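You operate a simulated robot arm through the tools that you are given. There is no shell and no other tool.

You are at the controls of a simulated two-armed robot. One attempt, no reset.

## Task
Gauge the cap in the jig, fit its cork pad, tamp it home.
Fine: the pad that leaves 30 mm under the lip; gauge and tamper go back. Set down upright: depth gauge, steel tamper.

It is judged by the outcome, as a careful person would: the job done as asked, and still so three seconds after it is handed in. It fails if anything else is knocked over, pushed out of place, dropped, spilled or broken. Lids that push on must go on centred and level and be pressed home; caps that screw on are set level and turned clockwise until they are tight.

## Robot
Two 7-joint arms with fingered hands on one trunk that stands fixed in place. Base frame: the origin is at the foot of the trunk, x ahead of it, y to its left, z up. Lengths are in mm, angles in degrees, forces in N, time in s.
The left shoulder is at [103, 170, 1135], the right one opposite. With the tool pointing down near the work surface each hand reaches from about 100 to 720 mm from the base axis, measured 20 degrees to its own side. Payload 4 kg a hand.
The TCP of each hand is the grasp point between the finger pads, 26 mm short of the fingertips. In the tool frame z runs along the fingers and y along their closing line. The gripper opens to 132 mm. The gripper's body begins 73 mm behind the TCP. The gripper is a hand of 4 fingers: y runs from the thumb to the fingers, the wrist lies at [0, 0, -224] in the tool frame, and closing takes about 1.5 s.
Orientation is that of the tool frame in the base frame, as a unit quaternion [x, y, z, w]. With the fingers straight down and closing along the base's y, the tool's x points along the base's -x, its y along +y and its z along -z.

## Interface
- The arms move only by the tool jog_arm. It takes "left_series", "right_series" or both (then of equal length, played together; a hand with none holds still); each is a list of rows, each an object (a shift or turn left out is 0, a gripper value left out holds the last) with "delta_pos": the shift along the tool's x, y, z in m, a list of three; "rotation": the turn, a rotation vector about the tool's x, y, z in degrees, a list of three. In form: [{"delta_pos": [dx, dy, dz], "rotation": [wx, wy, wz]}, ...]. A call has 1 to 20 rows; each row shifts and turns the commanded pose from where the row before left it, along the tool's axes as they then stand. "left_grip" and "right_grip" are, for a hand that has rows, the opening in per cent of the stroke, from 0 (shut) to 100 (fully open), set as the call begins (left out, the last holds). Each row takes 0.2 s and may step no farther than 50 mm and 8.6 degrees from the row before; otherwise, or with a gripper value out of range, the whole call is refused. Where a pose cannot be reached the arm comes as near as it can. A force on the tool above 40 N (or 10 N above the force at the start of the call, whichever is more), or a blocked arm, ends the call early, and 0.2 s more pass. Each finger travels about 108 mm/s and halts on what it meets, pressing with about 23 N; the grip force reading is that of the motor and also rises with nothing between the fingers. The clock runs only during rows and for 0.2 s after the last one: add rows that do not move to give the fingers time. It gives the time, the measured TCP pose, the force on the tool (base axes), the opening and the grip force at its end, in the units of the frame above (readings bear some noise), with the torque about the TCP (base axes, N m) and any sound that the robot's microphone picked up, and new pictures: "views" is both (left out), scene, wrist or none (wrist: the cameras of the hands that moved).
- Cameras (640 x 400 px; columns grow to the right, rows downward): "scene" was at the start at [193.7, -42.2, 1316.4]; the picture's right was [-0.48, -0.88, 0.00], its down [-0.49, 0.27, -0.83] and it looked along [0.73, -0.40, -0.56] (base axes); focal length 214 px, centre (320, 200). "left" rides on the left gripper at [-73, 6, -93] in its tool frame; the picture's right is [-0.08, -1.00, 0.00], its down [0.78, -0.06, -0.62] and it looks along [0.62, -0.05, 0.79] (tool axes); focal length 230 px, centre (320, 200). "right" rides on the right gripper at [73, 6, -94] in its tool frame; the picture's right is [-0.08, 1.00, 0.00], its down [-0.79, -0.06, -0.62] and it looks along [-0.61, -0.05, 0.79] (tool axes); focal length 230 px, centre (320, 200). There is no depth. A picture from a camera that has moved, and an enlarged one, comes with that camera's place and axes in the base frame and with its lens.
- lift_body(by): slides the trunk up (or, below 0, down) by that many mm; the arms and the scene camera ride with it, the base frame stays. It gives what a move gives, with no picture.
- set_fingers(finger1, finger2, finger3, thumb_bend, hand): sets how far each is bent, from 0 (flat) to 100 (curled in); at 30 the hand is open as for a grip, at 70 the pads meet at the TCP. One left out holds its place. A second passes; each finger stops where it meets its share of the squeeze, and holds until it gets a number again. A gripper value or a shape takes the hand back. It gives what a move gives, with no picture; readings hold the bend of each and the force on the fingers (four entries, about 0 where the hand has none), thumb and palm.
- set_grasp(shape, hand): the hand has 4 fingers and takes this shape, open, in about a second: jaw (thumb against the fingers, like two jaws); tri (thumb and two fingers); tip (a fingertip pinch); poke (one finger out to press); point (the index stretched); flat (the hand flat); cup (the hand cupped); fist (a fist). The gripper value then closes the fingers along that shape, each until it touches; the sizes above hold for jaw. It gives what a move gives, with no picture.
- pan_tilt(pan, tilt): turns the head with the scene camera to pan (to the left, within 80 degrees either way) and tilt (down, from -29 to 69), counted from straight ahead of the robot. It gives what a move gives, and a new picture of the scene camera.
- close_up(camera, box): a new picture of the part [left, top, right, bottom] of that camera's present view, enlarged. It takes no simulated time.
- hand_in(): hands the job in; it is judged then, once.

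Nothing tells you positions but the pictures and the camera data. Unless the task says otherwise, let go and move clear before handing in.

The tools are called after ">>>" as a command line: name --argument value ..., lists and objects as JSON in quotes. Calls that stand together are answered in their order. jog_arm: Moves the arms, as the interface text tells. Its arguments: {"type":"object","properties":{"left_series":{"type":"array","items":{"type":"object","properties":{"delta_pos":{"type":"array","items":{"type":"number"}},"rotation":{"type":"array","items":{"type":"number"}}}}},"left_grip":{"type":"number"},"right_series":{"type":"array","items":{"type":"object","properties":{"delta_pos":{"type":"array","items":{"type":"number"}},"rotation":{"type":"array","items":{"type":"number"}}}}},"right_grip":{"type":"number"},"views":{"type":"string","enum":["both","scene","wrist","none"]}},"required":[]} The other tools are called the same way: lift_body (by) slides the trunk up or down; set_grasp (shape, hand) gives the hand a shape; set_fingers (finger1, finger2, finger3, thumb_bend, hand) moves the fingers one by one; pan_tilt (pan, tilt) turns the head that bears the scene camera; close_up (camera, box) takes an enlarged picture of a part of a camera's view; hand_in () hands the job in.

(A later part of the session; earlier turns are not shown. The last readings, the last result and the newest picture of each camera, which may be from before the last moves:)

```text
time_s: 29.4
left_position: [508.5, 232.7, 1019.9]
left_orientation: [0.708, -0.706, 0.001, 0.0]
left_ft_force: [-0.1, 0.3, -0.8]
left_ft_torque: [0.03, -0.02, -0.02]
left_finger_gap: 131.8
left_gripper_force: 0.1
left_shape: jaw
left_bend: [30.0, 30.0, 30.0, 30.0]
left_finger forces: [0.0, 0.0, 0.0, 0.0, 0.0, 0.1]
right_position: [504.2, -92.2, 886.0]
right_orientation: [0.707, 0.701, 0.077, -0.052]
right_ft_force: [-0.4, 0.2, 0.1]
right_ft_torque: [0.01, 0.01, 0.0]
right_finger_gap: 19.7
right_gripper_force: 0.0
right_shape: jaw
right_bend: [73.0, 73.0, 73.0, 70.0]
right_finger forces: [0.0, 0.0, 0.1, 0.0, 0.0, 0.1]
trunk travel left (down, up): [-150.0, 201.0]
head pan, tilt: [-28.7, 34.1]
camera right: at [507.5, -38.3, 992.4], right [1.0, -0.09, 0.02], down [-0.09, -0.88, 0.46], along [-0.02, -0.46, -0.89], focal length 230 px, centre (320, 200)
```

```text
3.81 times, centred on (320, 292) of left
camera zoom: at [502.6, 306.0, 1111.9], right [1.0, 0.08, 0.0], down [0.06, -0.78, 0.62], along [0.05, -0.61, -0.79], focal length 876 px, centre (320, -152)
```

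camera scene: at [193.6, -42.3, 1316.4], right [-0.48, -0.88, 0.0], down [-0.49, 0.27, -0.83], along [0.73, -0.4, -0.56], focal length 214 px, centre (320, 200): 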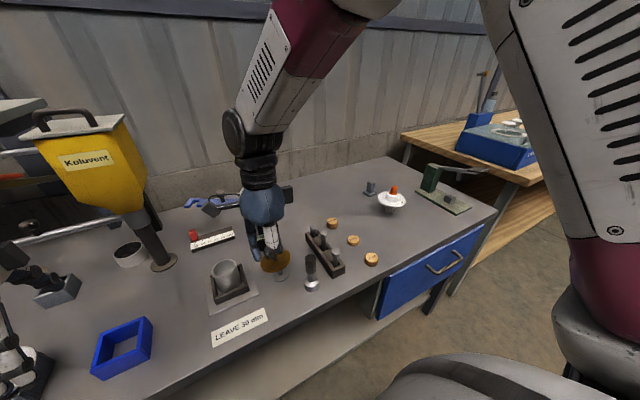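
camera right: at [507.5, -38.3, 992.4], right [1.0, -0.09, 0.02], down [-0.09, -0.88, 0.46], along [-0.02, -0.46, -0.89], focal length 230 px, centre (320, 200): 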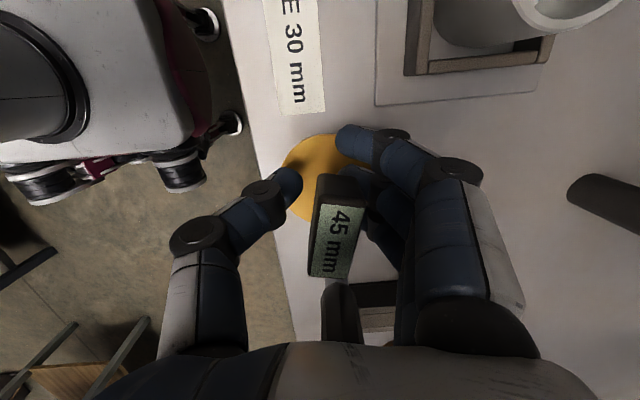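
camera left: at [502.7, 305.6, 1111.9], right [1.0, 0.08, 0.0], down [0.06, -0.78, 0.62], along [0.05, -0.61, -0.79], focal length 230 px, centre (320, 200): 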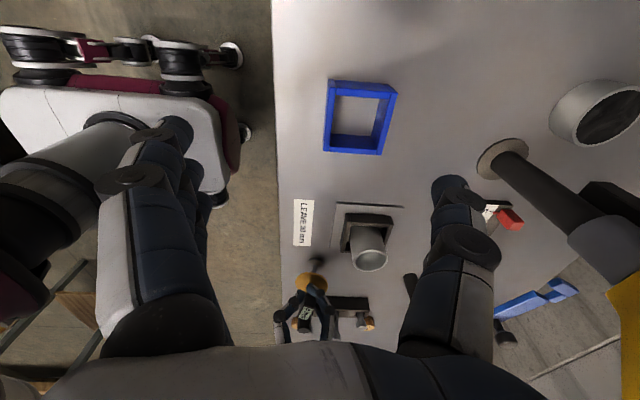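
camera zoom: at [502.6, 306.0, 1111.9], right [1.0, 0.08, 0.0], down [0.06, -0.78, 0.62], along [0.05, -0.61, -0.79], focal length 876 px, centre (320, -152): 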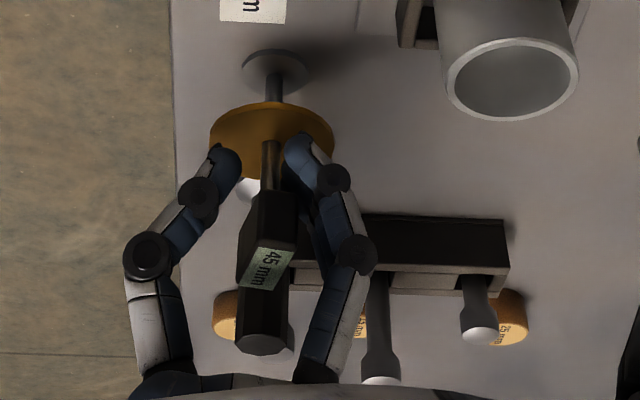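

>>> jog_arm --right_series '[{}, {}, {}, {"delta_pos": [0.0046, 0.00093, -0.02455]}, {"delta_pos": [0.0046, 0.00093, -0.02455]}, {"delta_pos": [0.0046, 0.00093, -0.02455]}, {"delta_pos": [0.0046, 0.00093, -0.02455]}, {"delta_pos": [0.0046, 0.00093, -0.02455]}, {}]' --right_grip 60 --views "both"

>>> close_up --camera "left" --box '[260, 240, 380, 345]'

>>> close_up --camera "scene" --box '[245, 240, 315, 305]'

```text
time_s: 31.4
left_position: [508.4, 232.0, 1018.6]
left_orientation: [0.708, -0.707, 0.0, 0.0]
left_ft_force: [0.3, 0.3, -0.4]
left_ft_torque: [0.0, 0.0, 0.01]
left_finger_gap: 132.1
left_gripper_force: 0.0
left_shape: jaw
left_bend: [30.0, 30.0, 30.0, 30.0]
left_finger forces: [0.0, 0.1, 0.1, 0.1, 0.0, 0.0]
right_position: [505.3, -93.1, 1010.8]
right_orientation: [0.707, 0.701, 0.077, -0.052]
right_ft_force: [-1.3, 1.1, 0.1]
right_ft_torque: [-0.03, 0.0, 0.02]
right_finger_gap: 78.7
right_gripper_force: 0.1
right_shape: jaw
right_bend: [71.0, 71.0, 71.0, 71.0]
right_finger forces: [0.0, 0.0, 0.1, 0.0, 0.1, 0.1]
trunk travel left (down, up): [-150.0, 201.0]
head pan, tilt: [-28.7, 34.1]
camera scene: at [194.1, -42.2, 1316.3], right [-0.48, -0.88, 0.0], down [-0.49, 0.27, -0.83], along [0.73, -0.4, -0.56], focal length 214 px, centre (320, 200)
camera right: at [508.8, -38.6, 1117.6], right [1.0, -0.09, 0.02], down [-0.09, -0.88, 0.46], along [-0.02, -0.46, -0.89], focal length 230 px, centre (320, 200)
```

scene: 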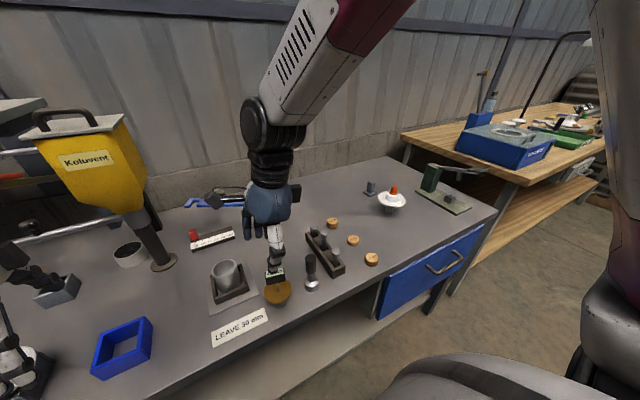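
right: 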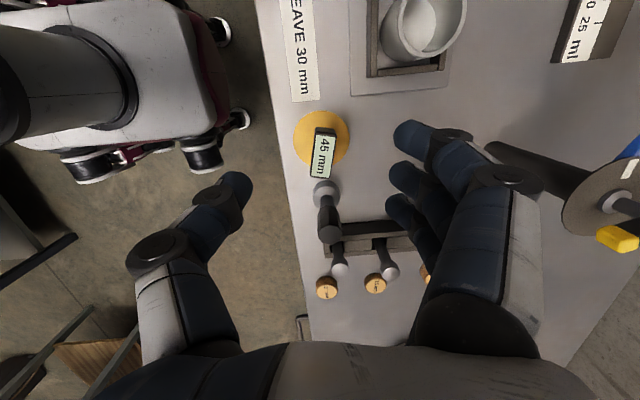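

```text
3.81 times, centred on (320, 292) of left
camera zoom: at [502.9, 306.0, 1111.6], right [1.0, 0.08, 0.0], down [0.06, -0.78, 0.62], along [0.05, -0.61, -0.79], focal length 876 px, centre (320, -152)
```

zoom: 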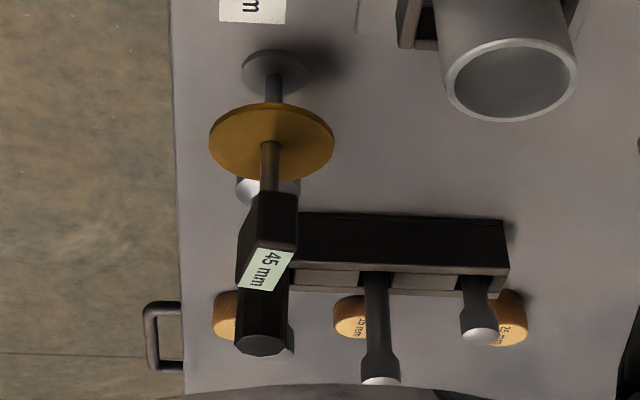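

```text
6.15 times, centred on (280, 272) of scene
camera zoom: at [194.1, -42.2, 1316.3], right [-0.48, -0.88, 0.0], down [-0.49, 0.27, -0.83], along [0.73, -0.4, -0.56], focal length 1320 px, centre (566, -246)
```

zoom: 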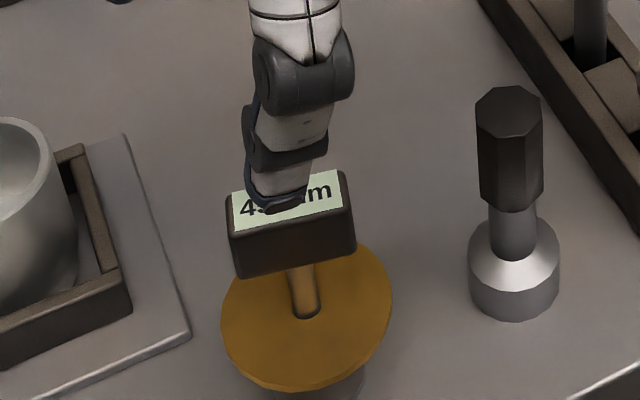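

The gauge is standing back on its spot, released, with 45 mm still showing. Next I'll level the right hand and move over the 15 mm pad near (589, −378).

>>> jog_arm --right_series '[{"rotation": [0, -5.3, 0]}, {"rotation": [0, -5.3, 0]}, {"rotation": [2.2, 0, 0]}, {"delta_pos": [-0.0407, 0.012, 0.0016]}, {"delta_pos": [-0.0407, 0.012, 0.0016]}, {"delta_pos": [-0.0407, 0.012, 0.0016]}, {"delta_pos": [-0.0407, 0.012, 0.0016]}, {"delta_pos": [-0.0407, 0.012, 0.0016]}, {"delta_pos": [-0.0407, 0.012, 0.0016]}, {"delta_pos": [-0.0407, 0.012, 0.0016]}, {}, {}]' --views "both"

>>> close_up --camera "right" --box '[240, 70, 400, 170]'

>>> close_up --camera "scene" --box '[240, 180, 400, 320]'

```text
time_s: 34.0
left_position: [507.8, 232.9, 1019.0]
left_orientation: [0.708, -0.707, 0.0, -0.001]
left_ft_force: [0.6, 0.1, -0.3]
left_ft_torque: [-0.01, 0.0, 0.01]
left_finger_gap: 131.9
left_gripper_force: 0.0
left_shape: jaw
left_bend: [30.0, 30.0, 30.0, 30.0]
left_finger forces: [0.0, 0.0, 0.0, 0.0, 0.0, 0.1]
right_position: [584.7, -378.2, 999.6]
right_orientation: [0.712, 0.702, -0.003, -0.001]
right_ft_force: [-0.5, 0.6, -0.4]
right_ft_torque: [0.0, 0.03, -0.03]
right_finger_gap: 78.9
right_gripper_force: 0.2
right_shape: jaw
right_bend: [71.0, 71.0, 71.0, 71.0]
right_finger forces: [0.1, 0.1, 0.1, 0.0, 0.1, 0.0]
trunk travel left (down, up): [-150.0, 201.0]
head pan, tilt: [-28.7, 34.1]
camera scene: at [193.8, -42.4, 1316.4], right [-0.48, -0.88, 0.0], down [-0.49, 0.27, -0.83], along [0.73, -0.4, -0.56], focal length 214 px, centre (320, 200)
camera right: at [592.2, -305.5, 1093.4], right [1.0, -0.09, 0.0], down [-0.07, -0.78, 0.62], along [-0.06, -0.61, -0.79], focal length 230 px, centre (320, 200)
```

scene: 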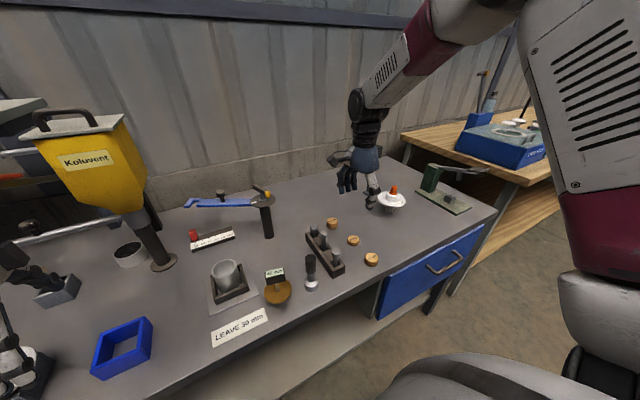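
right: 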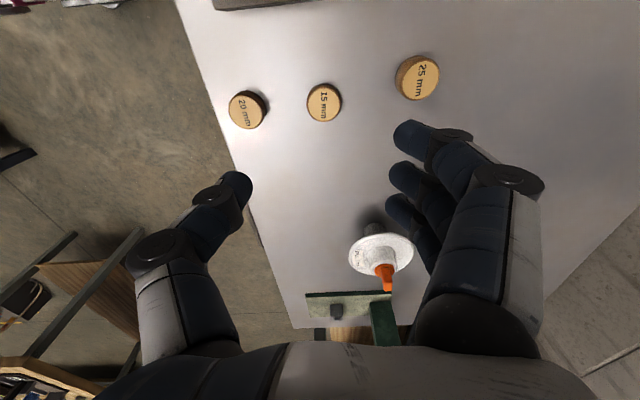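

```text
4.00 times, centred on (320, 120) of right
camera zoom: at [592.2, -305.5, 1093.4], right [1.0, -0.09, 0.0], down [-0.07, -0.78, 0.62], along [-0.06, -0.61, -0.79], focal length 920 px, centre (320, 520)
```

zoom: 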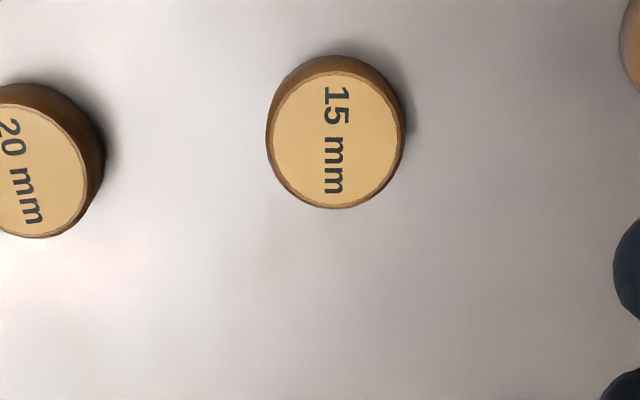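

```text
2.86 times, centred on (320, 250) of scene
camera zoom: at [193.8, -42.4, 1316.4], right [-0.48, -0.88, 0.0], down [-0.49, 0.27, -0.83], along [0.73, -0.4, -0.56], focal length 613 px, centre (320, 57)
```

zoom: 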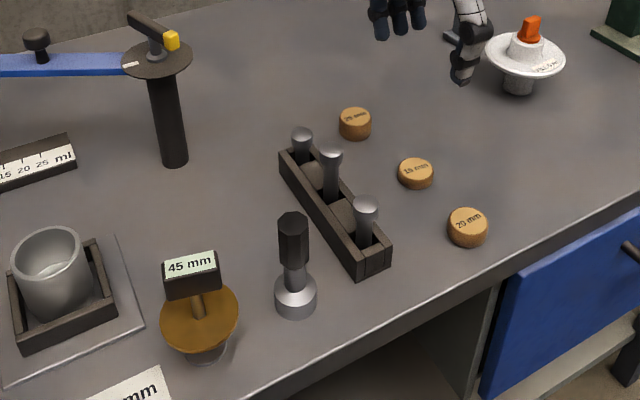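

The 15 mm pad is near (589, −382). I'll move down to a hover just above it and look again.

>>> jog_arm --right_series '[{"delta_pos": [-0.001, 0.0015, 0.04]}, {"delta_pos": [-0.001, 0.0015, 0.045]}, {"delta_pos": [-0.002, 0.0015, 0.045]}, {}]' --views "wrist"

>>> close_up --camera "right" --box '[220, 100, 420, 240]'

>>> close_up --camera "scene" --box '[310, 190, 400, 280]'

```text
time_s: 35.0
left_position: [508.7, 233.6, 1020.5]
left_orientation: [0.707, -0.707, 0.0, 0.0]
left_ft_force: [0.2, 0.3, 0.2]
left_ft_torque: [-0.02, -0.03, -0.01]
left_finger_gap: 132.0
left_gripper_force: 0.0
left_shape: jaw
left_bend: [30.0, 30.0, 30.0, 30.0]
left_finger forces: [0.0, 0.0, 0.0, 0.0, 0.0, 0.1]
right_position: [588.5, -381.3, 873.0]
right_orientation: [0.711, 0.703, -0.002, -0.001]
right_ft_force: [0.3, 0.0, 0.0]
right_ft_torque: [-0.05, -0.05, -0.01]
right_finger_gap: 78.6
right_gripper_force: 0.1
right_shape: jaw
right_bend: [71.0, 71.0, 71.0, 71.0]
right_finger forces: [0.0, 0.0, 0.0, 0.0, 0.0, 0.0]
trunk travel left (down, up): [-150.0, 201.0]
head pan, tilt: [-28.7, 34.1]
camera right: at [597.0, -308.1, 967.5], right [1.0, -0.09, 0.0], down [-0.07, -0.78, 0.62], along [-0.06, -0.62, -0.79], focal length 230 px, centre (320, 200)
```

right: 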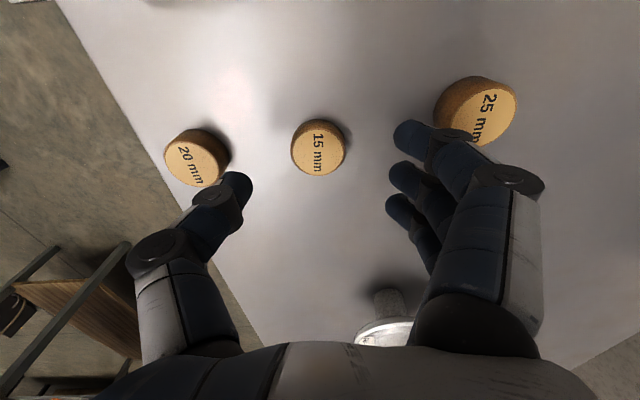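

```text
2.86 times, centred on (320, 170) of right
camera zoom: at [597.0, -308.1, 967.5], right [1.0, -0.09, 0.0], down [-0.07, -0.78, 0.62], along [-0.06, -0.62, -0.79], focal length 657 px, centre (320, 286)
```

zoom: 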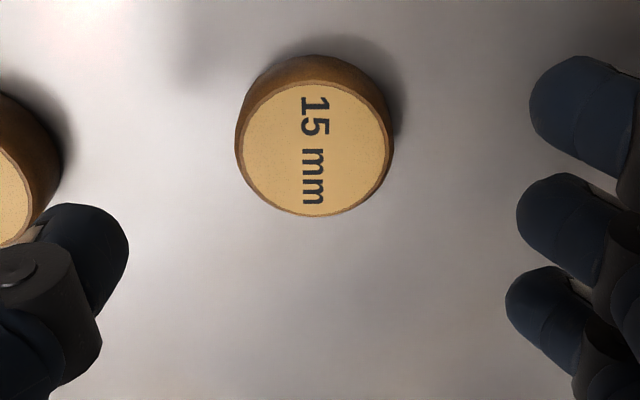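

```text
4.44 times, centred on (355, 235) of scene
camera zoom: at [192.8, -41.9, 1316.8], right [-0.48, -0.88, 0.0], down [-0.49, 0.27, -0.83], along [0.73, -0.4, -0.56], focal length 953 px, centre (164, 44)
```

zoom: 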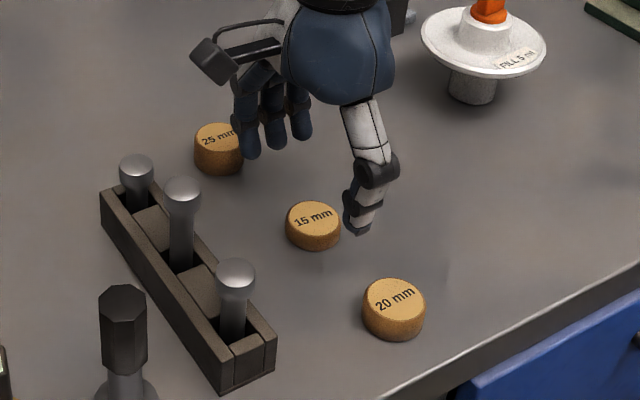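

>>> jog_arm --right_series '[{"delta_pos": [-0.002, -0.0005, 0.018]}, {"delta_pos": [-0.002, -0.0005, 0.018]}, {}]' --right_grip 48 --views "wrist"

>>> close_up --camera "right" --box '[220, 110, 420, 250]'

>>> close_up --camera "scene" --box '[320, 200, 390, 265]'

>>> close_up --camera "left" --box '[290, 270, 390, 350]'

```text
time_s: 35.8
left_position: [508.3, 232.0, 1019.2]
left_orientation: [0.707, -0.707, 0.001, -0.001]
left_ft_force: [0.1, 0.1, 0.1]
left_ft_torque: [0.01, 0.0, 0.02]
left_finger_gap: 131.6
left_gripper_force: 0.1
left_shape: jaw
left_bend: [30.0, 30.0, 30.0, 30.0]
left_finger forces: [0.0, 0.0, 0.0, 0.0, 0.0, 0.0]
right_position: [588.5, -384.1, 835.8]
right_orientation: [0.712, 0.702, -0.002, -0.001]
right_ft_force: [0.0, 0.0, -0.4]
right_ft_torque: [-0.02, -0.05, 0.01]
right_finger_gap: 64.4
right_gripper_force: 0.0
right_shape: jaw
right_bend: [73.0, 73.0, 73.0, 70.0]
right_finger forces: [0.0, 0.0, 0.0, 0.0, 0.1, 0.0]
trunk travel left (down, up): [-150.0, 201.0]
head pan, tilt: [-28.7, 34.1]
camera right: at [595.9, -312.4, 929.5], right [1.0, -0.09, 0.0], down [-0.07, -0.78, 0.62], along [-0.06, -0.61, -0.79], focal length 230 px, centre (320, 200)
```

right: 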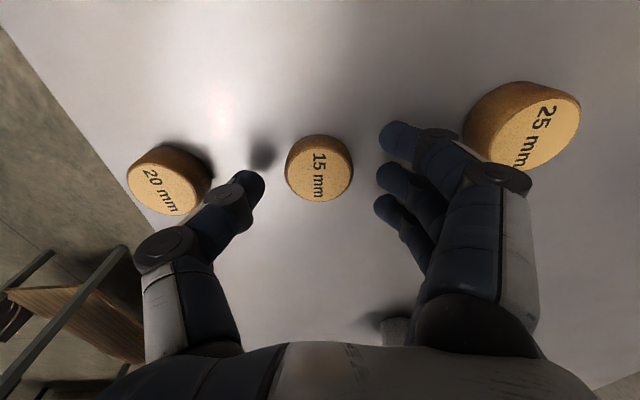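

```text
2.86 times, centred on (320, 180) of right
camera zoom: at [595.9, -312.4, 929.5], right [1.0, -0.09, 0.0], down [-0.07, -0.78, 0.62], along [-0.06, -0.61, -0.79], focal length 657 px, centre (320, 257)
```

zoom: 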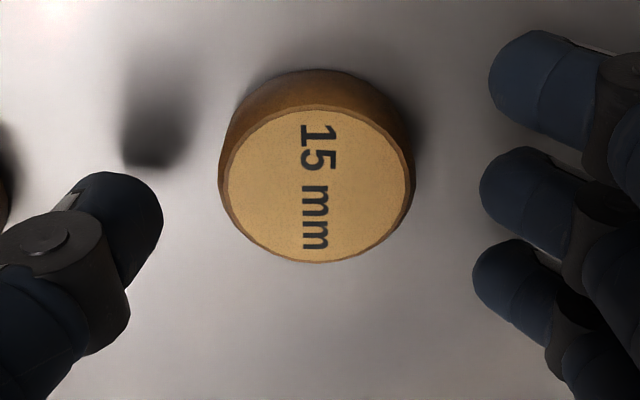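

```text
6.15 times, centred on (355, 232) of scene
camera zoom: at [193.5, -42.1, 1316.5], right [-0.48, -0.88, 0.0], down [-0.49, 0.27, -0.83], along [0.73, -0.4, -0.56], focal length 1320 px, centre (105, 0)
```

zoom: 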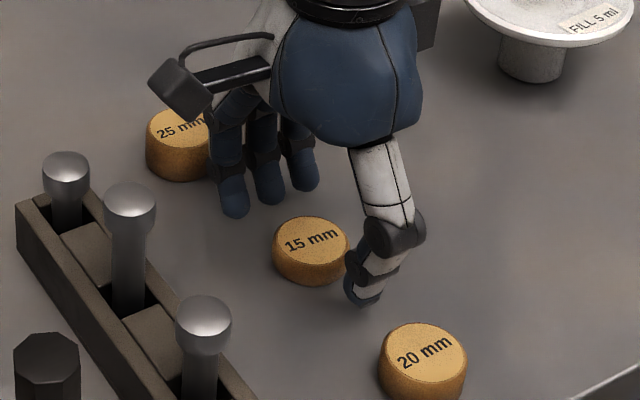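

```text
5.00 times, centred on (340, 310) of left
camera zoom: at [502.4, 306.1, 1112.1], right [1.0, 0.08, 0.0], down [0.06, -0.78, 0.62], along [0.05, -0.62, -0.79], focal length 1150 px, centre (220, -350)
```

zoom: 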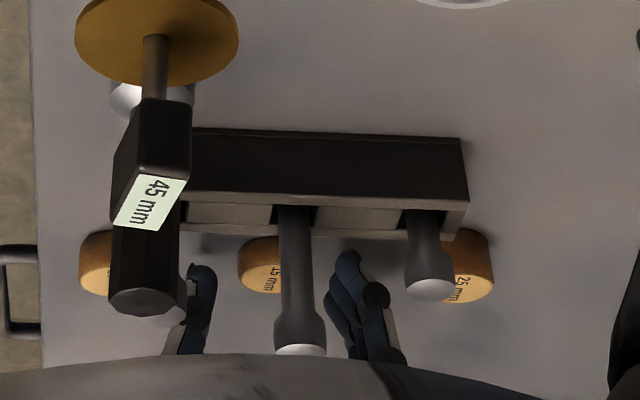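

>>> jog_arm --right_series '[{"delta_pos": [0, 0, 0.005]}, {"delta_pos": [0, 0, 0.004]}, {}]' --views "none"

>>> jog_arm --right_series '[{}, {}, {}, {}]' --right_grip 0 --views "wrist"

>>> close_up --camera "right" --box '[220, 110, 420, 250]'

>>> close_up --camera "scene" --box '[320, 200, 390, 265]'

```text
time_s: 36.6
left_position: [506.8, 232.4, 1019.9]
left_orientation: [0.708, -0.706, 0.001, -0.001]
left_ft_force: [0.3, 0.4, -0.1]
left_ft_torque: [-0.01, 0.03, -0.03]
left_finger_gap: 131.8
left_gripper_force: 0.1
left_shape: jaw
left_bend: [30.0, 30.0, 30.0, 30.0]
left_finger forces: [0.0, 0.1, 0.0, 0.0, 0.0, 0.0]
right_position: [588.7, -385.4, 827.9]
right_orientation: [0.711, 0.704, -0.001, 0.0]
right_ft_force: [-0.4, -0.3, 9.7]
right_ft_torque: [0.01, -0.35, 0.04]
right_finger_gap: 63.8
right_gripper_force: 0.0
right_shape: jaw
right_bend: [73.0, 73.0, 73.0, 70.0]
right_finger forces: [3.3, 2.9, 2.6, 0.0, 0.0, 0.0]
trunk travel left (down, up): [-150.0, 201.0]
head pan, tilt: [-28.7, 34.1]
```

```text
time_s: 37.6
left_position: [506.6, 233.3, 1020.7]
left_orientation: [0.707, -0.707, 0.002, 0.0]
left_ft_force: [-0.2, -0.4, -0.4]
left_ft_torque: [0.01, -0.01, 0.05]
left_finger_gap: 131.9
left_gripper_force: 0.1
left_shape: jaw
left_bend: [30.0, 30.0, 30.0, 30.0]
left_finger forces: [0.0, 0.1, 0.0, 0.0, 0.1, 0.1]
right_position: [587.7, -384.7, 827.4]
right_orientation: [0.711, 0.703, -0.002, -0.001]
right_ft_force: [-4.1, -0.9, 13.1]
right_ft_torque: [0.04, -0.31, 0.0]
right_finger_gap: 28.2
right_gripper_force: 23.1
right_shape: jaw
right_bend: [74.0, 73.0, 76.0, 71.0]
right_finger forces: [7.6, 23.0, 1.1, 0.1, 24.2, 0.0]
trunk travel left (down, up): [-150.0, 201.0]
head pan, tilt: [-28.7, 34.1]
camera right: at [594.3, -312.9, 921.1], right [1.0, -0.09, 0.0], down [-0.07, -0.78, 0.62], along [-0.06, -0.62, -0.79], focal length 230 px, centre (320, 200)
```

right: 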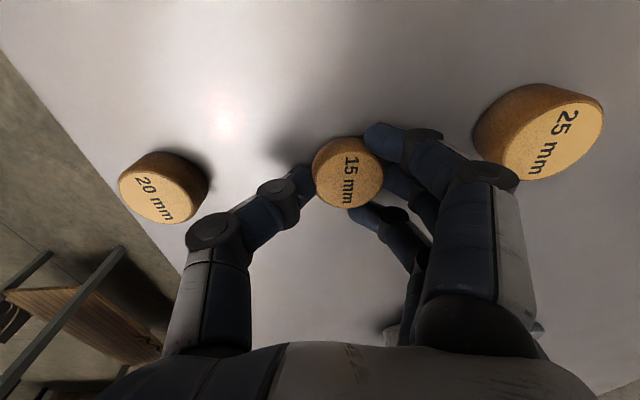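

```text
2.86 times, centred on (320, 180) of right
camera zoom: at [594.3, -312.9, 921.1], right [1.0, -0.09, 0.0], down [-0.07, -0.78, 0.62], along [-0.06, -0.62, -0.79], focal length 657 px, centre (320, 257)
```

zoom: 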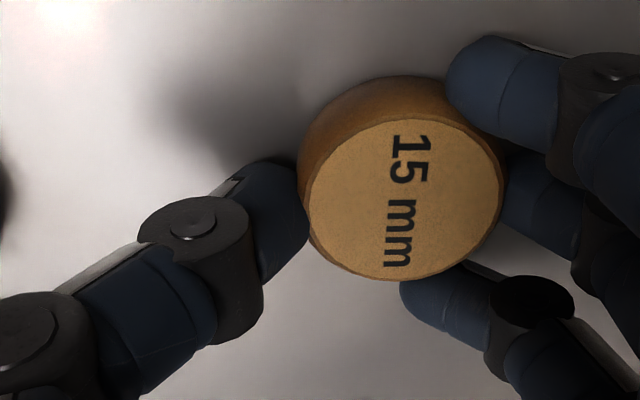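

```text
6.15 times, centred on (355, 232) of scene
camera zoom: at [192.2, -41.5, 1316.7], right [-0.48, -0.88, 0.0], down [-0.49, 0.27, -0.83], along [0.73, -0.4, -0.56], focal length 1320 px, centre (105, 0)
```

zoom: 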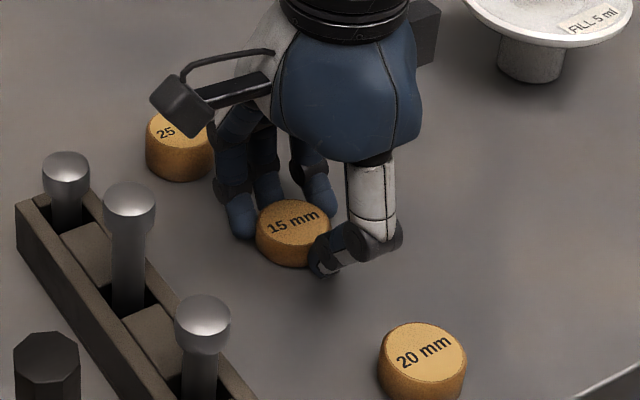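

The fingertips were touching the table, so that grip is too low on the pad. I'll open, rise a few millimetres, re-centre and grip again higher on the pad.

>>> jog_arm --right_series '[{}, {}, {}, {"delta_pos": [0, 0, -0.01]}, {}]' --right_grip 50 --views "wrist"

>>> close_up --camera "right" --box '[220, 110, 420, 250]'

>>> close_up --camera "scene" --box '[320, 200, 390, 265]'

```text
time_s: 38.8
left_position: [508.9, 231.4, 1019.2]
left_orientation: [0.708, -0.706, 0.001, -0.001]
left_ft_force: [-0.3, -0.6, -1.2]
left_ft_torque: [0.04, -0.02, 0.07]
left_finger_gap: 131.8
left_gripper_force: 0.1
left_shape: jaw
left_bend: [30.0, 30.0, 30.0, 30.0]
left_finger forces: [0.0, 0.0, 0.0, 0.0, 0.0, 0.0]
right_position: [586.5, -385.7, 835.6]
right_orientation: [0.711, 0.704, -0.002, -0.002]
right_ft_force: [0.3, -0.1, 0.4]
right_ft_torque: [0.0, 0.01, -0.02]
right_finger_gap: 65.4
right_gripper_force: 0.1
right_shape: jaw
right_bend: [73.0, 73.0, 73.0, 70.0]
right_finger forces: [0.0, 0.1, 0.0, 0.1, 0.1, 0.0]
trunk travel left (down, up): [-150.0, 201.0]
head pan, tilt: [-28.7, 34.1]
camera right: at [595.4, -313.3, 929.4], right [1.0, -0.09, -0.01], down [-0.07, -0.78, 0.62], along [-0.06, -0.61, -0.79], focal length 230 px, centre (320, 200)
```

right: 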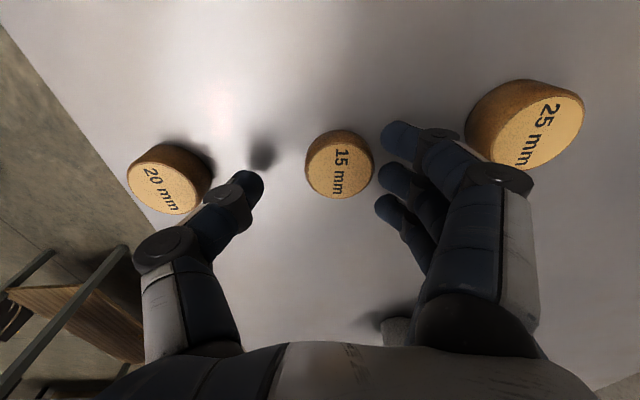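

```text
2.86 times, centred on (320, 180) of right
camera zoom: at [595.4, -313.3, 929.4], right [1.0, -0.09, -0.01], down [-0.07, -0.78, 0.62], along [-0.06, -0.61, -0.79], focal length 657 px, centre (320, 257)
```

zoom: 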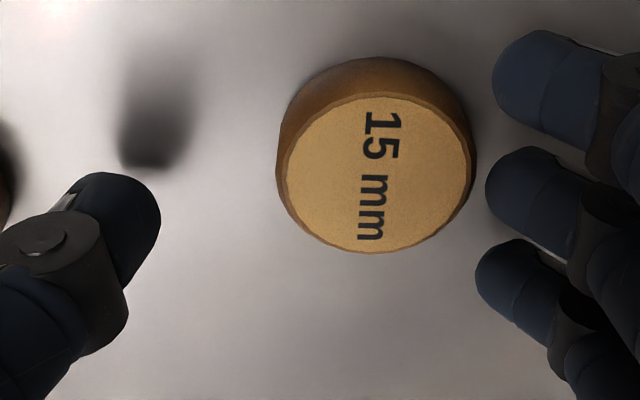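

```text
6.15 times, centred on (355, 232) of scene
camera zoom: at [194.0, -42.3, 1316.3], right [-0.48, -0.88, 0.0], down [-0.49, 0.27, -0.83], along [0.73, -0.4, -0.56], focal length 1320 px, centre (105, 0)
```

zoom: 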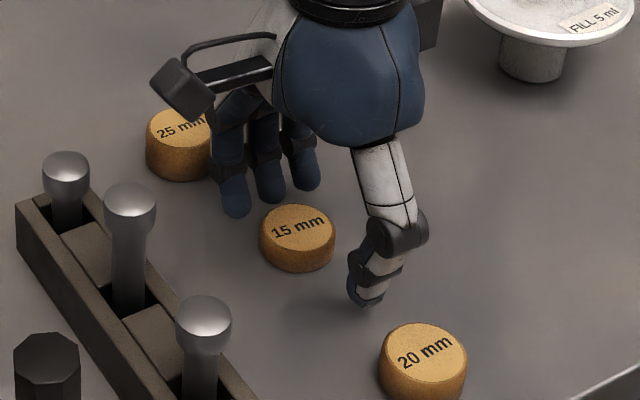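

>>> jog_arm --right_series '[{"delta_pos": [0.002, 0.012, 0.001]}, {}]' --views "none"

>>> close_up --camera "right" --box '[220, 110, 420, 250]'

```text
time_s: 39.4
left_position: [507.7, 233.1, 1018.8]
left_orientation: [0.708, -0.706, 0.001, 0.0]
left_ft_force: [-0.3, 0.2, 0.4]
left_ft_torque: [0.01, 0.03, 0.01]
left_finger_gap: 131.9
left_gripper_force: 0.0
left_shape: jaw
left_bend: [30.0, 30.0, 30.0, 30.0]
left_finger forces: [0.0, 0.0, 0.0, 0.0, 0.1, 0.0]
right_position: [598.6, -384.6, 835.4]
right_orientation: [0.711, 0.703, -0.001, -0.001]
right_ft_force: [0.8, 0.4, -0.5]
right_ft_torque: [0.02, 0.0, 0.01]
right_finger_gap: 65.5
right_gripper_force: 0.1
right_shape: jaw
right_bend: [73.0, 73.0, 73.0, 70.0]
right_finger forces: [0.0, 0.1, 0.1, 0.0, 0.0, 0.1]
trunk travel left (down, up): [-150.0, 201.0]
head pan, tilt: [-28.7, 34.1]
```

```text
2.86 times, centred on (320, 180) of right
camera zoom: at [607.3, -311.3, 929.3], right [1.0, -0.09, 0.0], down [-0.07, -0.78, 0.62], along [-0.06, -0.61, -0.79], focal length 657 px, centre (320, 257)
```

zoom: 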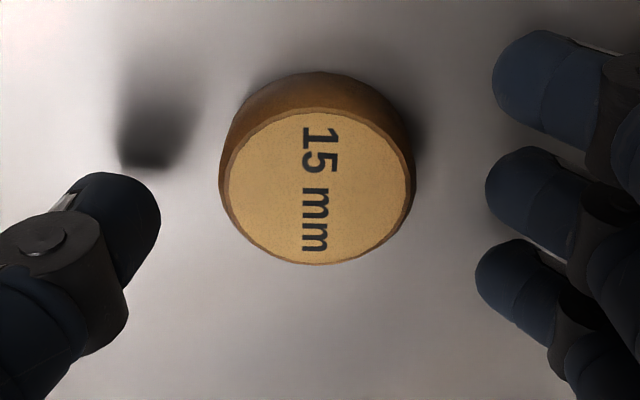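

>>> jog_arm --right_series '[{}, {}, {}, {}, {}]' --right_grip 0 --views "wrist"

>>> close_up --camera "right" --box '[220, 110, 420, 250]'

>>> close_up --camera "scene" --box '[320, 200, 390, 265]'

```text
time_s: 40.6
left_position: [506.4, 233.3, 1020.7]
left_orientation: [0.708, -0.707, 0.002, -0.001]
left_ft_force: [0.7, 0.4, -1.2]
left_ft_torque: [0.03, 0.01, -0.05]
left_finger_gap: 131.7
left_gripper_force: 0.1
left_shape: jaw
left_bend: [30.0, 30.0, 30.0, 30.0]
left_finger forces: [0.0, 0.1, 0.1, 0.0, 0.0, 0.0]
right_position: [599.2, -384.6, 837.7]
right_orientation: [0.711, 0.703, -0.001, 0.001]
right_ft_force: [-0.8, -2.6, 20.2]
right_ft_torque: [-0.14, 0.46, 0.09]
right_finger_gap: 20.1
right_gripper_force: 23.4
right_shape: jaw
right_bend: [71.0, 73.0, 71.0, 70.0]
right_finger forces: [11.4, 6.3, 15.7, 0.0, 42.0, 0.0]
trunk travel left (down, up): [-150.0, 201.0]
head pan, tilt: [-28.7, 34.1]
camera right: at [606.7, -311.2, 931.9], right [1.0, -0.09, 0.0], down [-0.07, -0.78, 0.62], along [-0.05, -0.62, -0.79], focal length 230 px, centre (320, 200)
```

right: 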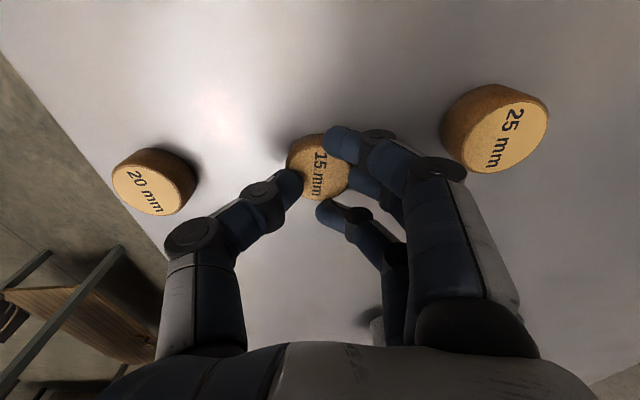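

```text
2.86 times, centred on (320, 180) of right
camera zoom: at [606.7, -311.2, 931.9], right [1.0, -0.09, 0.0], down [-0.07, -0.78, 0.62], along [-0.05, -0.62, -0.79], focal length 657 px, centre (320, 257)
```

zoom: 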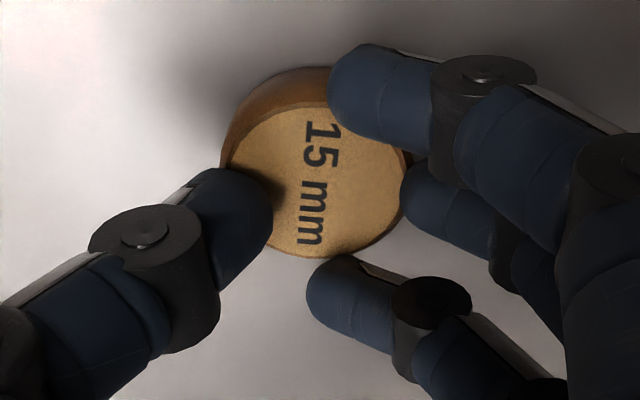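

```text
6.15 times, centred on (355, 232) of scene
camera zoom: at [191.7, -41.4, 1317.1], right [-0.48, -0.88, 0.0], down [-0.49, 0.27, -0.83], along [0.73, -0.4, -0.56], focal length 1320 px, centre (105, 0)
```

zoom: 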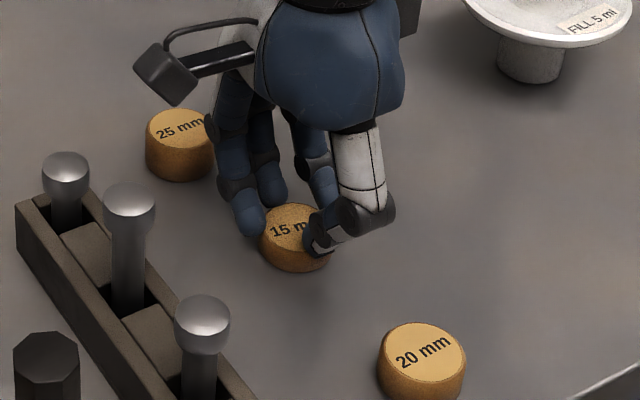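

The thumb closed onto the pad's top edge because it sits higher than the fingers in this shape. I'll release, rise, and try the three-point ("tri") shape.

>>> jog_arm --right_series '[{}, {}, {}, {"delta_pos": [0, 0, -0.03]}, {"delta_pos": [0, 0, -0.03]}, {}]' --right_grip 55 --views "none"

>>> set_grasp --hand "right" --shape "tri"

>>> jog_arm --right_series '[{}, {}, {}]' --right_grip 50 --views "wrist"

>>> close_up --camera "scene" --box '[310, 170, 400, 265]'

```text
time_s: 42.0
left_position: [507.3, 231.5, 1019.2]
left_orientation: [0.708, -0.707, 0.001, 0.0]
left_ft_force: [0.5, 0.8, -0.4]
left_ft_torque: [0.02, 0.02, -0.01]
left_finger_gap: 132.0
left_gripper_force: 0.0
left_shape: jaw
left_bend: [30.0, 30.0, 30.0, 30.0]
left_finger forces: [0.0, 0.0, 0.1, 0.0, 0.1, 0.0]
right_position: [599.1, -383.4, 893.4]
right_orientation: [0.71, 0.704, -0.002, -0.002]
right_ft_force: [-0.4, -0.6, -0.7]
right_ft_torque: [-0.01, 0.01, 0.0]
right_finger_gap: 71.9
right_gripper_force: 0.0
right_shape: jaw
right_bend: [72.0, 72.0, 72.0, 70.0]
right_finger forces: [0.0, 0.1, 0.1, 0.0, 0.0, 0.0]
trunk travel left (down, up): [-150.0, 201.0]
head pan, tilt: [-28.7, 34.1]
```

```text
time_s: 42.9
left_position: [507.7, 231.8, 1019.0]
left_orientation: [0.708, -0.706, 0.001, -0.001]
left_ft_force: [0.4, -0.1, -0.1]
left_ft_torque: [-0.01, 0.0, 0.0]
left_finger_gap: 131.5
left_gripper_force: 0.1
left_shape: jaw
left_bend: [30.0, 30.0, 30.0, 30.0]
left_finger forces: [0.0, 0.0, 0.0, 0.0, 0.1, 0.0]
right_position: [599.5, -382.8, 895.1]
right_orientation: [0.711, 0.703, -0.002, 0.0]
right_ft_force: [0.2, -0.1, 0.4]
right_ft_torque: [-0.01, -0.02, 0.0]
right_finger_gap: 131.9
right_gripper_force: 0.0
right_shape: tri
right_bend: [30.0, 30.0, 0.0, 30.0]
right_finger forces: [0.1, 0.0, 0.0, 0.1, 0.1, 0.1]
trunk travel left (down, up): [-150.0, 201.0]
head pan, tilt: [-28.7, 34.1]
```

```text
time_s: 43.7
left_position: [508.1, 232.4, 1018.5]
left_orientation: [0.708, -0.707, 0.0, -0.001]
left_ft_force: [0.5, 0.8, -0.3]
left_ft_torque: [-0.02, 0.01, 0.0]
left_finger_gap: 132.0
left_gripper_force: 0.0
left_shape: jaw
left_bend: [30.0, 30.0, 30.0, 30.0]
left_finger forces: [0.1, 0.0, 0.0, 0.0, 0.0, 0.0]
right_position: [600.0, -383.2, 893.9]
right_orientation: [0.71, 0.704, -0.003, -0.001]
right_ft_force: [-0.3, 0.4, -0.2]
right_ft_torque: [0.0, 0.06, 0.02]
right_finger_gap: 66.8
right_gripper_force: 0.1
right_shape: tri
right_bend: [73.0, 73.0, 0.0, 70.0]
right_finger forces: [0.0, 0.0, 0.1, 0.0, 0.0, 0.1]
trunk travel left (down, up): [-150.0, 201.0]
head pan, tilt: [-28.7, 34.1]
camera right: at [607.1, -310.7, 988.8], right [1.0, -0.09, 0.0], down [-0.07, -0.78, 0.62], along [-0.06, -0.61, -0.79], focal length 230 px, centre (320, 200)
```

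right: 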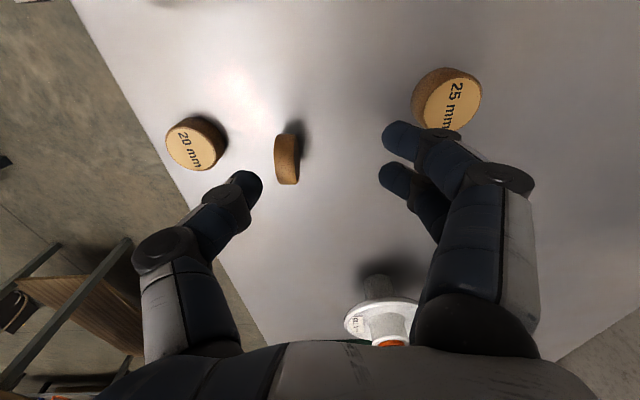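

```text
4.21 times, centred on (355, 218) of scene
camera zoom: at [193.7, -42.2, 1316.4], right [-0.48, -0.88, 0.0], down [-0.49, 0.27, -0.83], along [0.73, -0.4, -0.56], focal length 903 px, centre (173, 126)
```

zoom: 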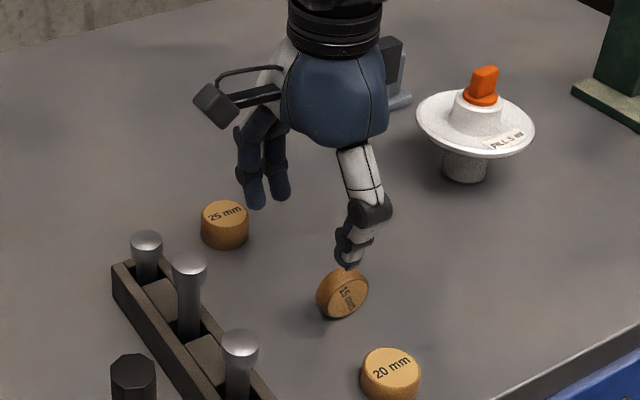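

The pad has tipped up onto its edge near (571, −396), with the label facing the robot. I'll return to the jaw shape, place the thumb beside it on the near side, and push its top over so it lies flat with the label up.

>>> set_grasp --hand "right" --shape "jaw"

>>> jog_arm --right_series '[{"delta_pos": [-0.007, -0.002, 0]}, {"delta_pos": [-0.0065, -0.002, 0]}, {}, {}]' --right_grip 65 --views "wrist"

>>> close_up --camera "right" --box '[200, 90, 400, 230]'

>>> close_up --camera "scene" --box '[310, 190, 400, 280]'

```text
time_s: 44.6
left_position: [508.3, 232.2, 1018.3]
left_orientation: [0.708, -0.706, 0.001, -0.001]
left_ft_force: [-0.5, -0.3, 0.6]
left_ft_torque: [-0.02, -0.02, -0.02]
left_finger_gap: 131.9
left_gripper_force: 0.1
left_shape: jaw
left_bend: [30.0, 30.0, 30.0, 30.0]
left_finger forces: [0.1, 0.0, 0.0, 0.0, 0.0, 0.0]
right_position: [598.8, -383.8, 894.2]
right_orientation: [0.711, 0.703, -0.003, 0.0]
right_ft_force: [-0.7, -0.4, 0.3]
right_ft_torque: [-0.01, 0.0, -0.02]
right_finger_gap: 132.0
right_gripper_force: 0.1
right_shape: jaw
right_bend: [30.0, 30.0, 30.0, 30.0]
right_finger forces: [0.1, 0.1, 0.0, 0.0, 0.0, 0.1]
trunk travel left (down, up): [-150.0, 201.0]
head pan, tilt: [-28.7, 34.1]
```

```text
time_s: 45.6
left_position: [507.3, 232.1, 1018.9]
left_orientation: [0.708, -0.706, 0.001, -0.001]
left_ft_force: [-0.8, 0.2, 0.5]
left_ft_torque: [0.02, 0.01, 0.03]
left_finger_gap: 131.7
left_gripper_force: 0.1
left_shape: jaw
left_bend: [30.0, 30.0, 30.0, 30.0]
left_finger forces: [0.1, 0.1, 0.0, 0.0, 0.0, 0.0]
right_position: [595.5, -397.6, 894.4]
right_orientation: [0.711, 0.703, -0.002, -0.001]
right_ft_force: [-0.2, 0.3, 0.0]
right_ft_torque: [-0.01, -0.01, -0.02]
right_finger_gap: 86.2
right_gripper_force: 0.0
right_shape: jaw
right_bend: [70.0, 70.0, 70.0, 67.0]
right_finger forces: [0.0, 0.1, 0.1, 0.1, 0.0, 0.0]
trunk travel left (down, up): [-150.0, 201.0]
head pan, tilt: [-28.7, 34.1]
camera right: at [603.7, -324.8, 988.9], right [1.0, -0.09, 0.0], down [-0.07, -0.78, 0.62], along [-0.06, -0.61, -0.79], focal length 230 px, centre (320, 200)
```

right: 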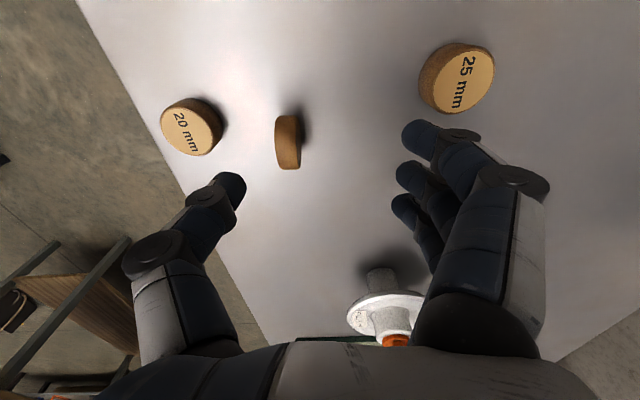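

```text
2.86 times, centred on (300, 160) of right
camera zoom: at [603.7, -324.8, 988.9], right [1.0, -0.09, 0.0], down [-0.07, -0.78, 0.62], along [-0.06, -0.61, -0.79], focal length 657 px, centre (377, 314)
```

zoom: 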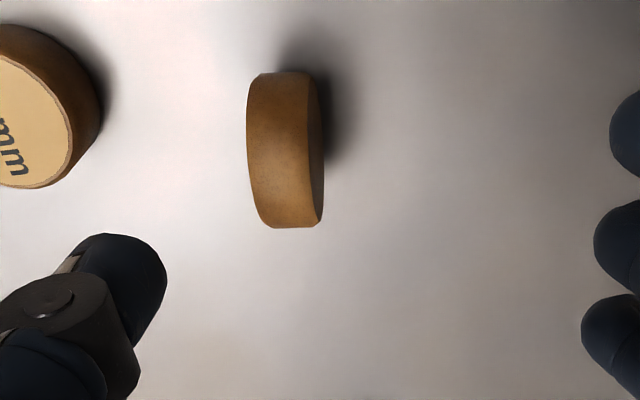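

```text
4.44 times, centred on (355, 235) of scene
camera zoom: at [193.7, -42.2, 1316.4], right [-0.48, -0.88, 0.0], down [-0.49, 0.27, -0.83], along [0.73, -0.4, -0.56], focal length 953 px, centre (164, 44)
```

zoom: 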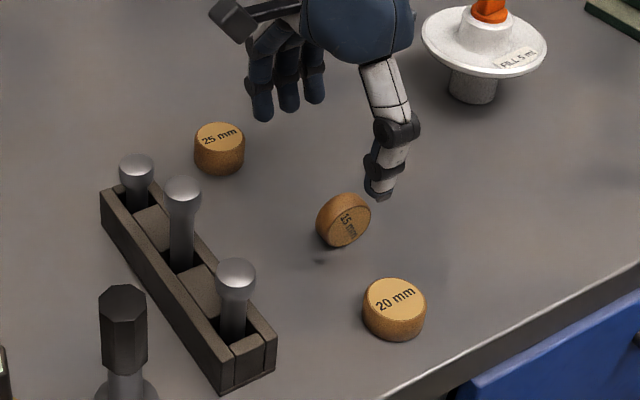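

>>> jog_arm --right_series '[{"delta_pos": [0, 0, 0.02]}, {"delta_pos": [0, 0, 0.023]}, {}]' --views "none"

>>> close_up --camera "right" --box '[200, 90, 400, 230]'

>>> close_up --camera "scene" --box '[310, 190, 400, 280]'

```text
time_s: 46.4
left_position: [508.4, 233.0, 1018.8]
left_orientation: [0.708, -0.707, 0.0, -0.001]
left_ft_force: [-0.1, 0.1, 0.0]
left_ft_torque: [-0.01, 0.03, -0.02]
left_finger_gap: 132.0
left_gripper_force: 0.0
left_shape: jaw
left_bend: [30.0, 30.0, 30.0, 30.0]
left_finger forces: [0.0, 0.0, 0.0, 0.1, 0.0, 0.1]
right_position: [595.2, -396.9, 850.9]
right_orientation: [0.711, 0.704, -0.002, -0.001]
right_ft_force: [0.0, 0.4, -0.2]
right_ft_torque: [0.0, 0.02, 0.0]
right_finger_gap: 86.3
right_gripper_force: 0.1
right_shape: jaw
right_bend: [70.0, 70.0, 70.0, 67.0]
right_finger forces: [0.0, 0.1, 0.1, 0.0, 0.0, 0.0]
trunk travel left (down, up): [-150.0, 201.0]
head pan, tilt: [-28.7, 34.1]
```

```text
2.86 times, centred on (300, 160) of right
camera zoom: at [602.3, -324.4, 945.2], right [1.0, -0.09, 0.0], down [-0.07, -0.78, 0.62], along [-0.06, -0.61, -0.79], focal length 657 px, centre (377, 314)
```

zoom: 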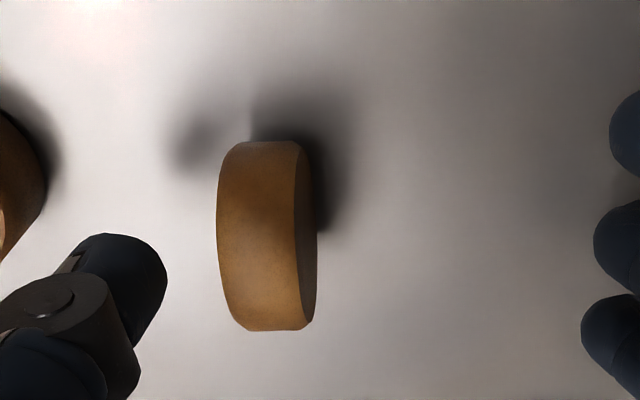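

```text
4.44 times, centred on (355, 235) of scene
camera zoom: at [193.4, -42.1, 1316.5], right [-0.48, -0.88, 0.0], down [-0.49, 0.27, -0.83], along [0.73, -0.4, -0.56], focal length 953 px, centre (164, 44)
```

zoom: 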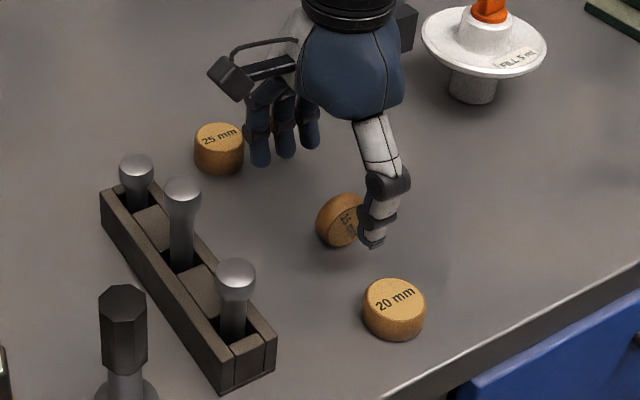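

>>> jog_arm --right_series '[{"delta_pos": [0, 0.006, 0]}, {"delta_pos": [0, 0.006, 0]}, {"delta_pos": [0, 0.005, 0]}, {"delta_pos": [0, 0.005, 0]}, {"delta_pos": [0, 0.004, 0]}, {}]' --views "none"

>>> close_up --camera "right" --box '[200, 90, 400, 230]'

>>> close_up --camera "scene" --box '[310, 190, 400, 280]'

```text
time_s: 47.8
left_position: [508.3, 232.0, 1020.1]
left_orientation: [0.708, -0.706, 0.001, -0.001]
left_ft_force: [-0.3, -0.7, 0.0]
left_ft_torque: [-0.03, 0.0, -0.02]
left_finger_gap: 131.8
left_gripper_force: 0.0
left_shape: jaw
left_bend: [30.0, 30.0, 30.0, 30.0]
left_finger forces: [0.0, 0.0, 0.0, 0.0, 0.0, 0.0]
right_position: [620.5, -398.4, 850.4]
right_orientation: [0.71, 0.704, -0.001, -0.001]
right_ft_force: [0.0, -0.7, -1.0]
right_ft_torque: [0.01, 0.01, 0.0]
right_finger_gap: 86.3
right_gripper_force: 0.1
right_shape: jaw
right_bend: [70.0, 70.0, 70.0, 67.0]
right_finger forces: [0.1, 0.1, 0.0, 0.1, 0.1, 0.0]
trunk travel left (down, up): [-150.0, 201.0]
head pan, tilt: [-28.7, 34.1]
```

```text
2.86 times, centred on (300, 160) of right
camera zoom: at [629.5, -325.4, 944.8], right [1.0, -0.09, 0.0], down [-0.07, -0.78, 0.62], along [-0.06, -0.61, -0.79], focal length 657 px, centre (377, 314)
```

zoom: 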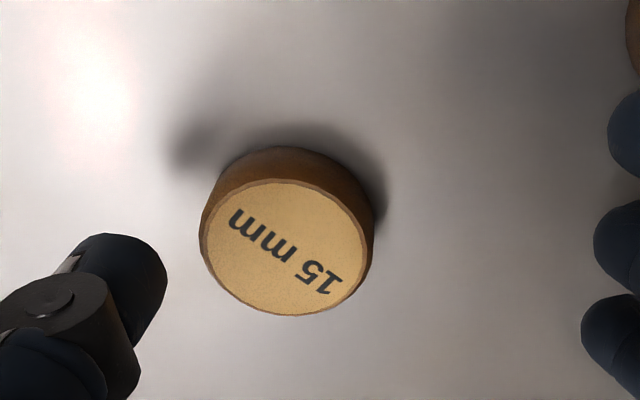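

```text
4.44 times, centred on (355, 235) of scene
camera zoom: at [193.7, -42.1, 1316.4], right [-0.48, -0.88, 0.0], down [-0.49, 0.27, -0.83], along [0.73, -0.4, -0.56], focal length 953 px, centre (164, 44)
```

zoom: 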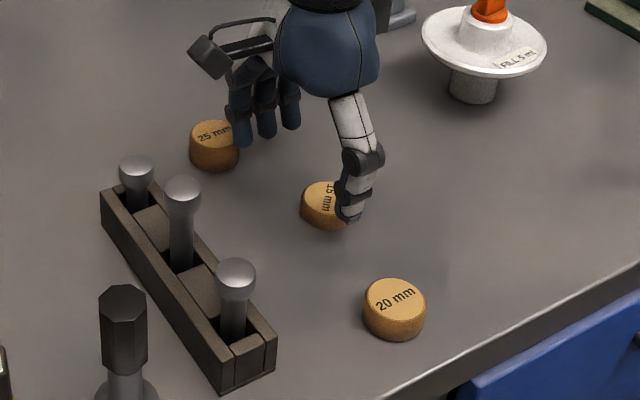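

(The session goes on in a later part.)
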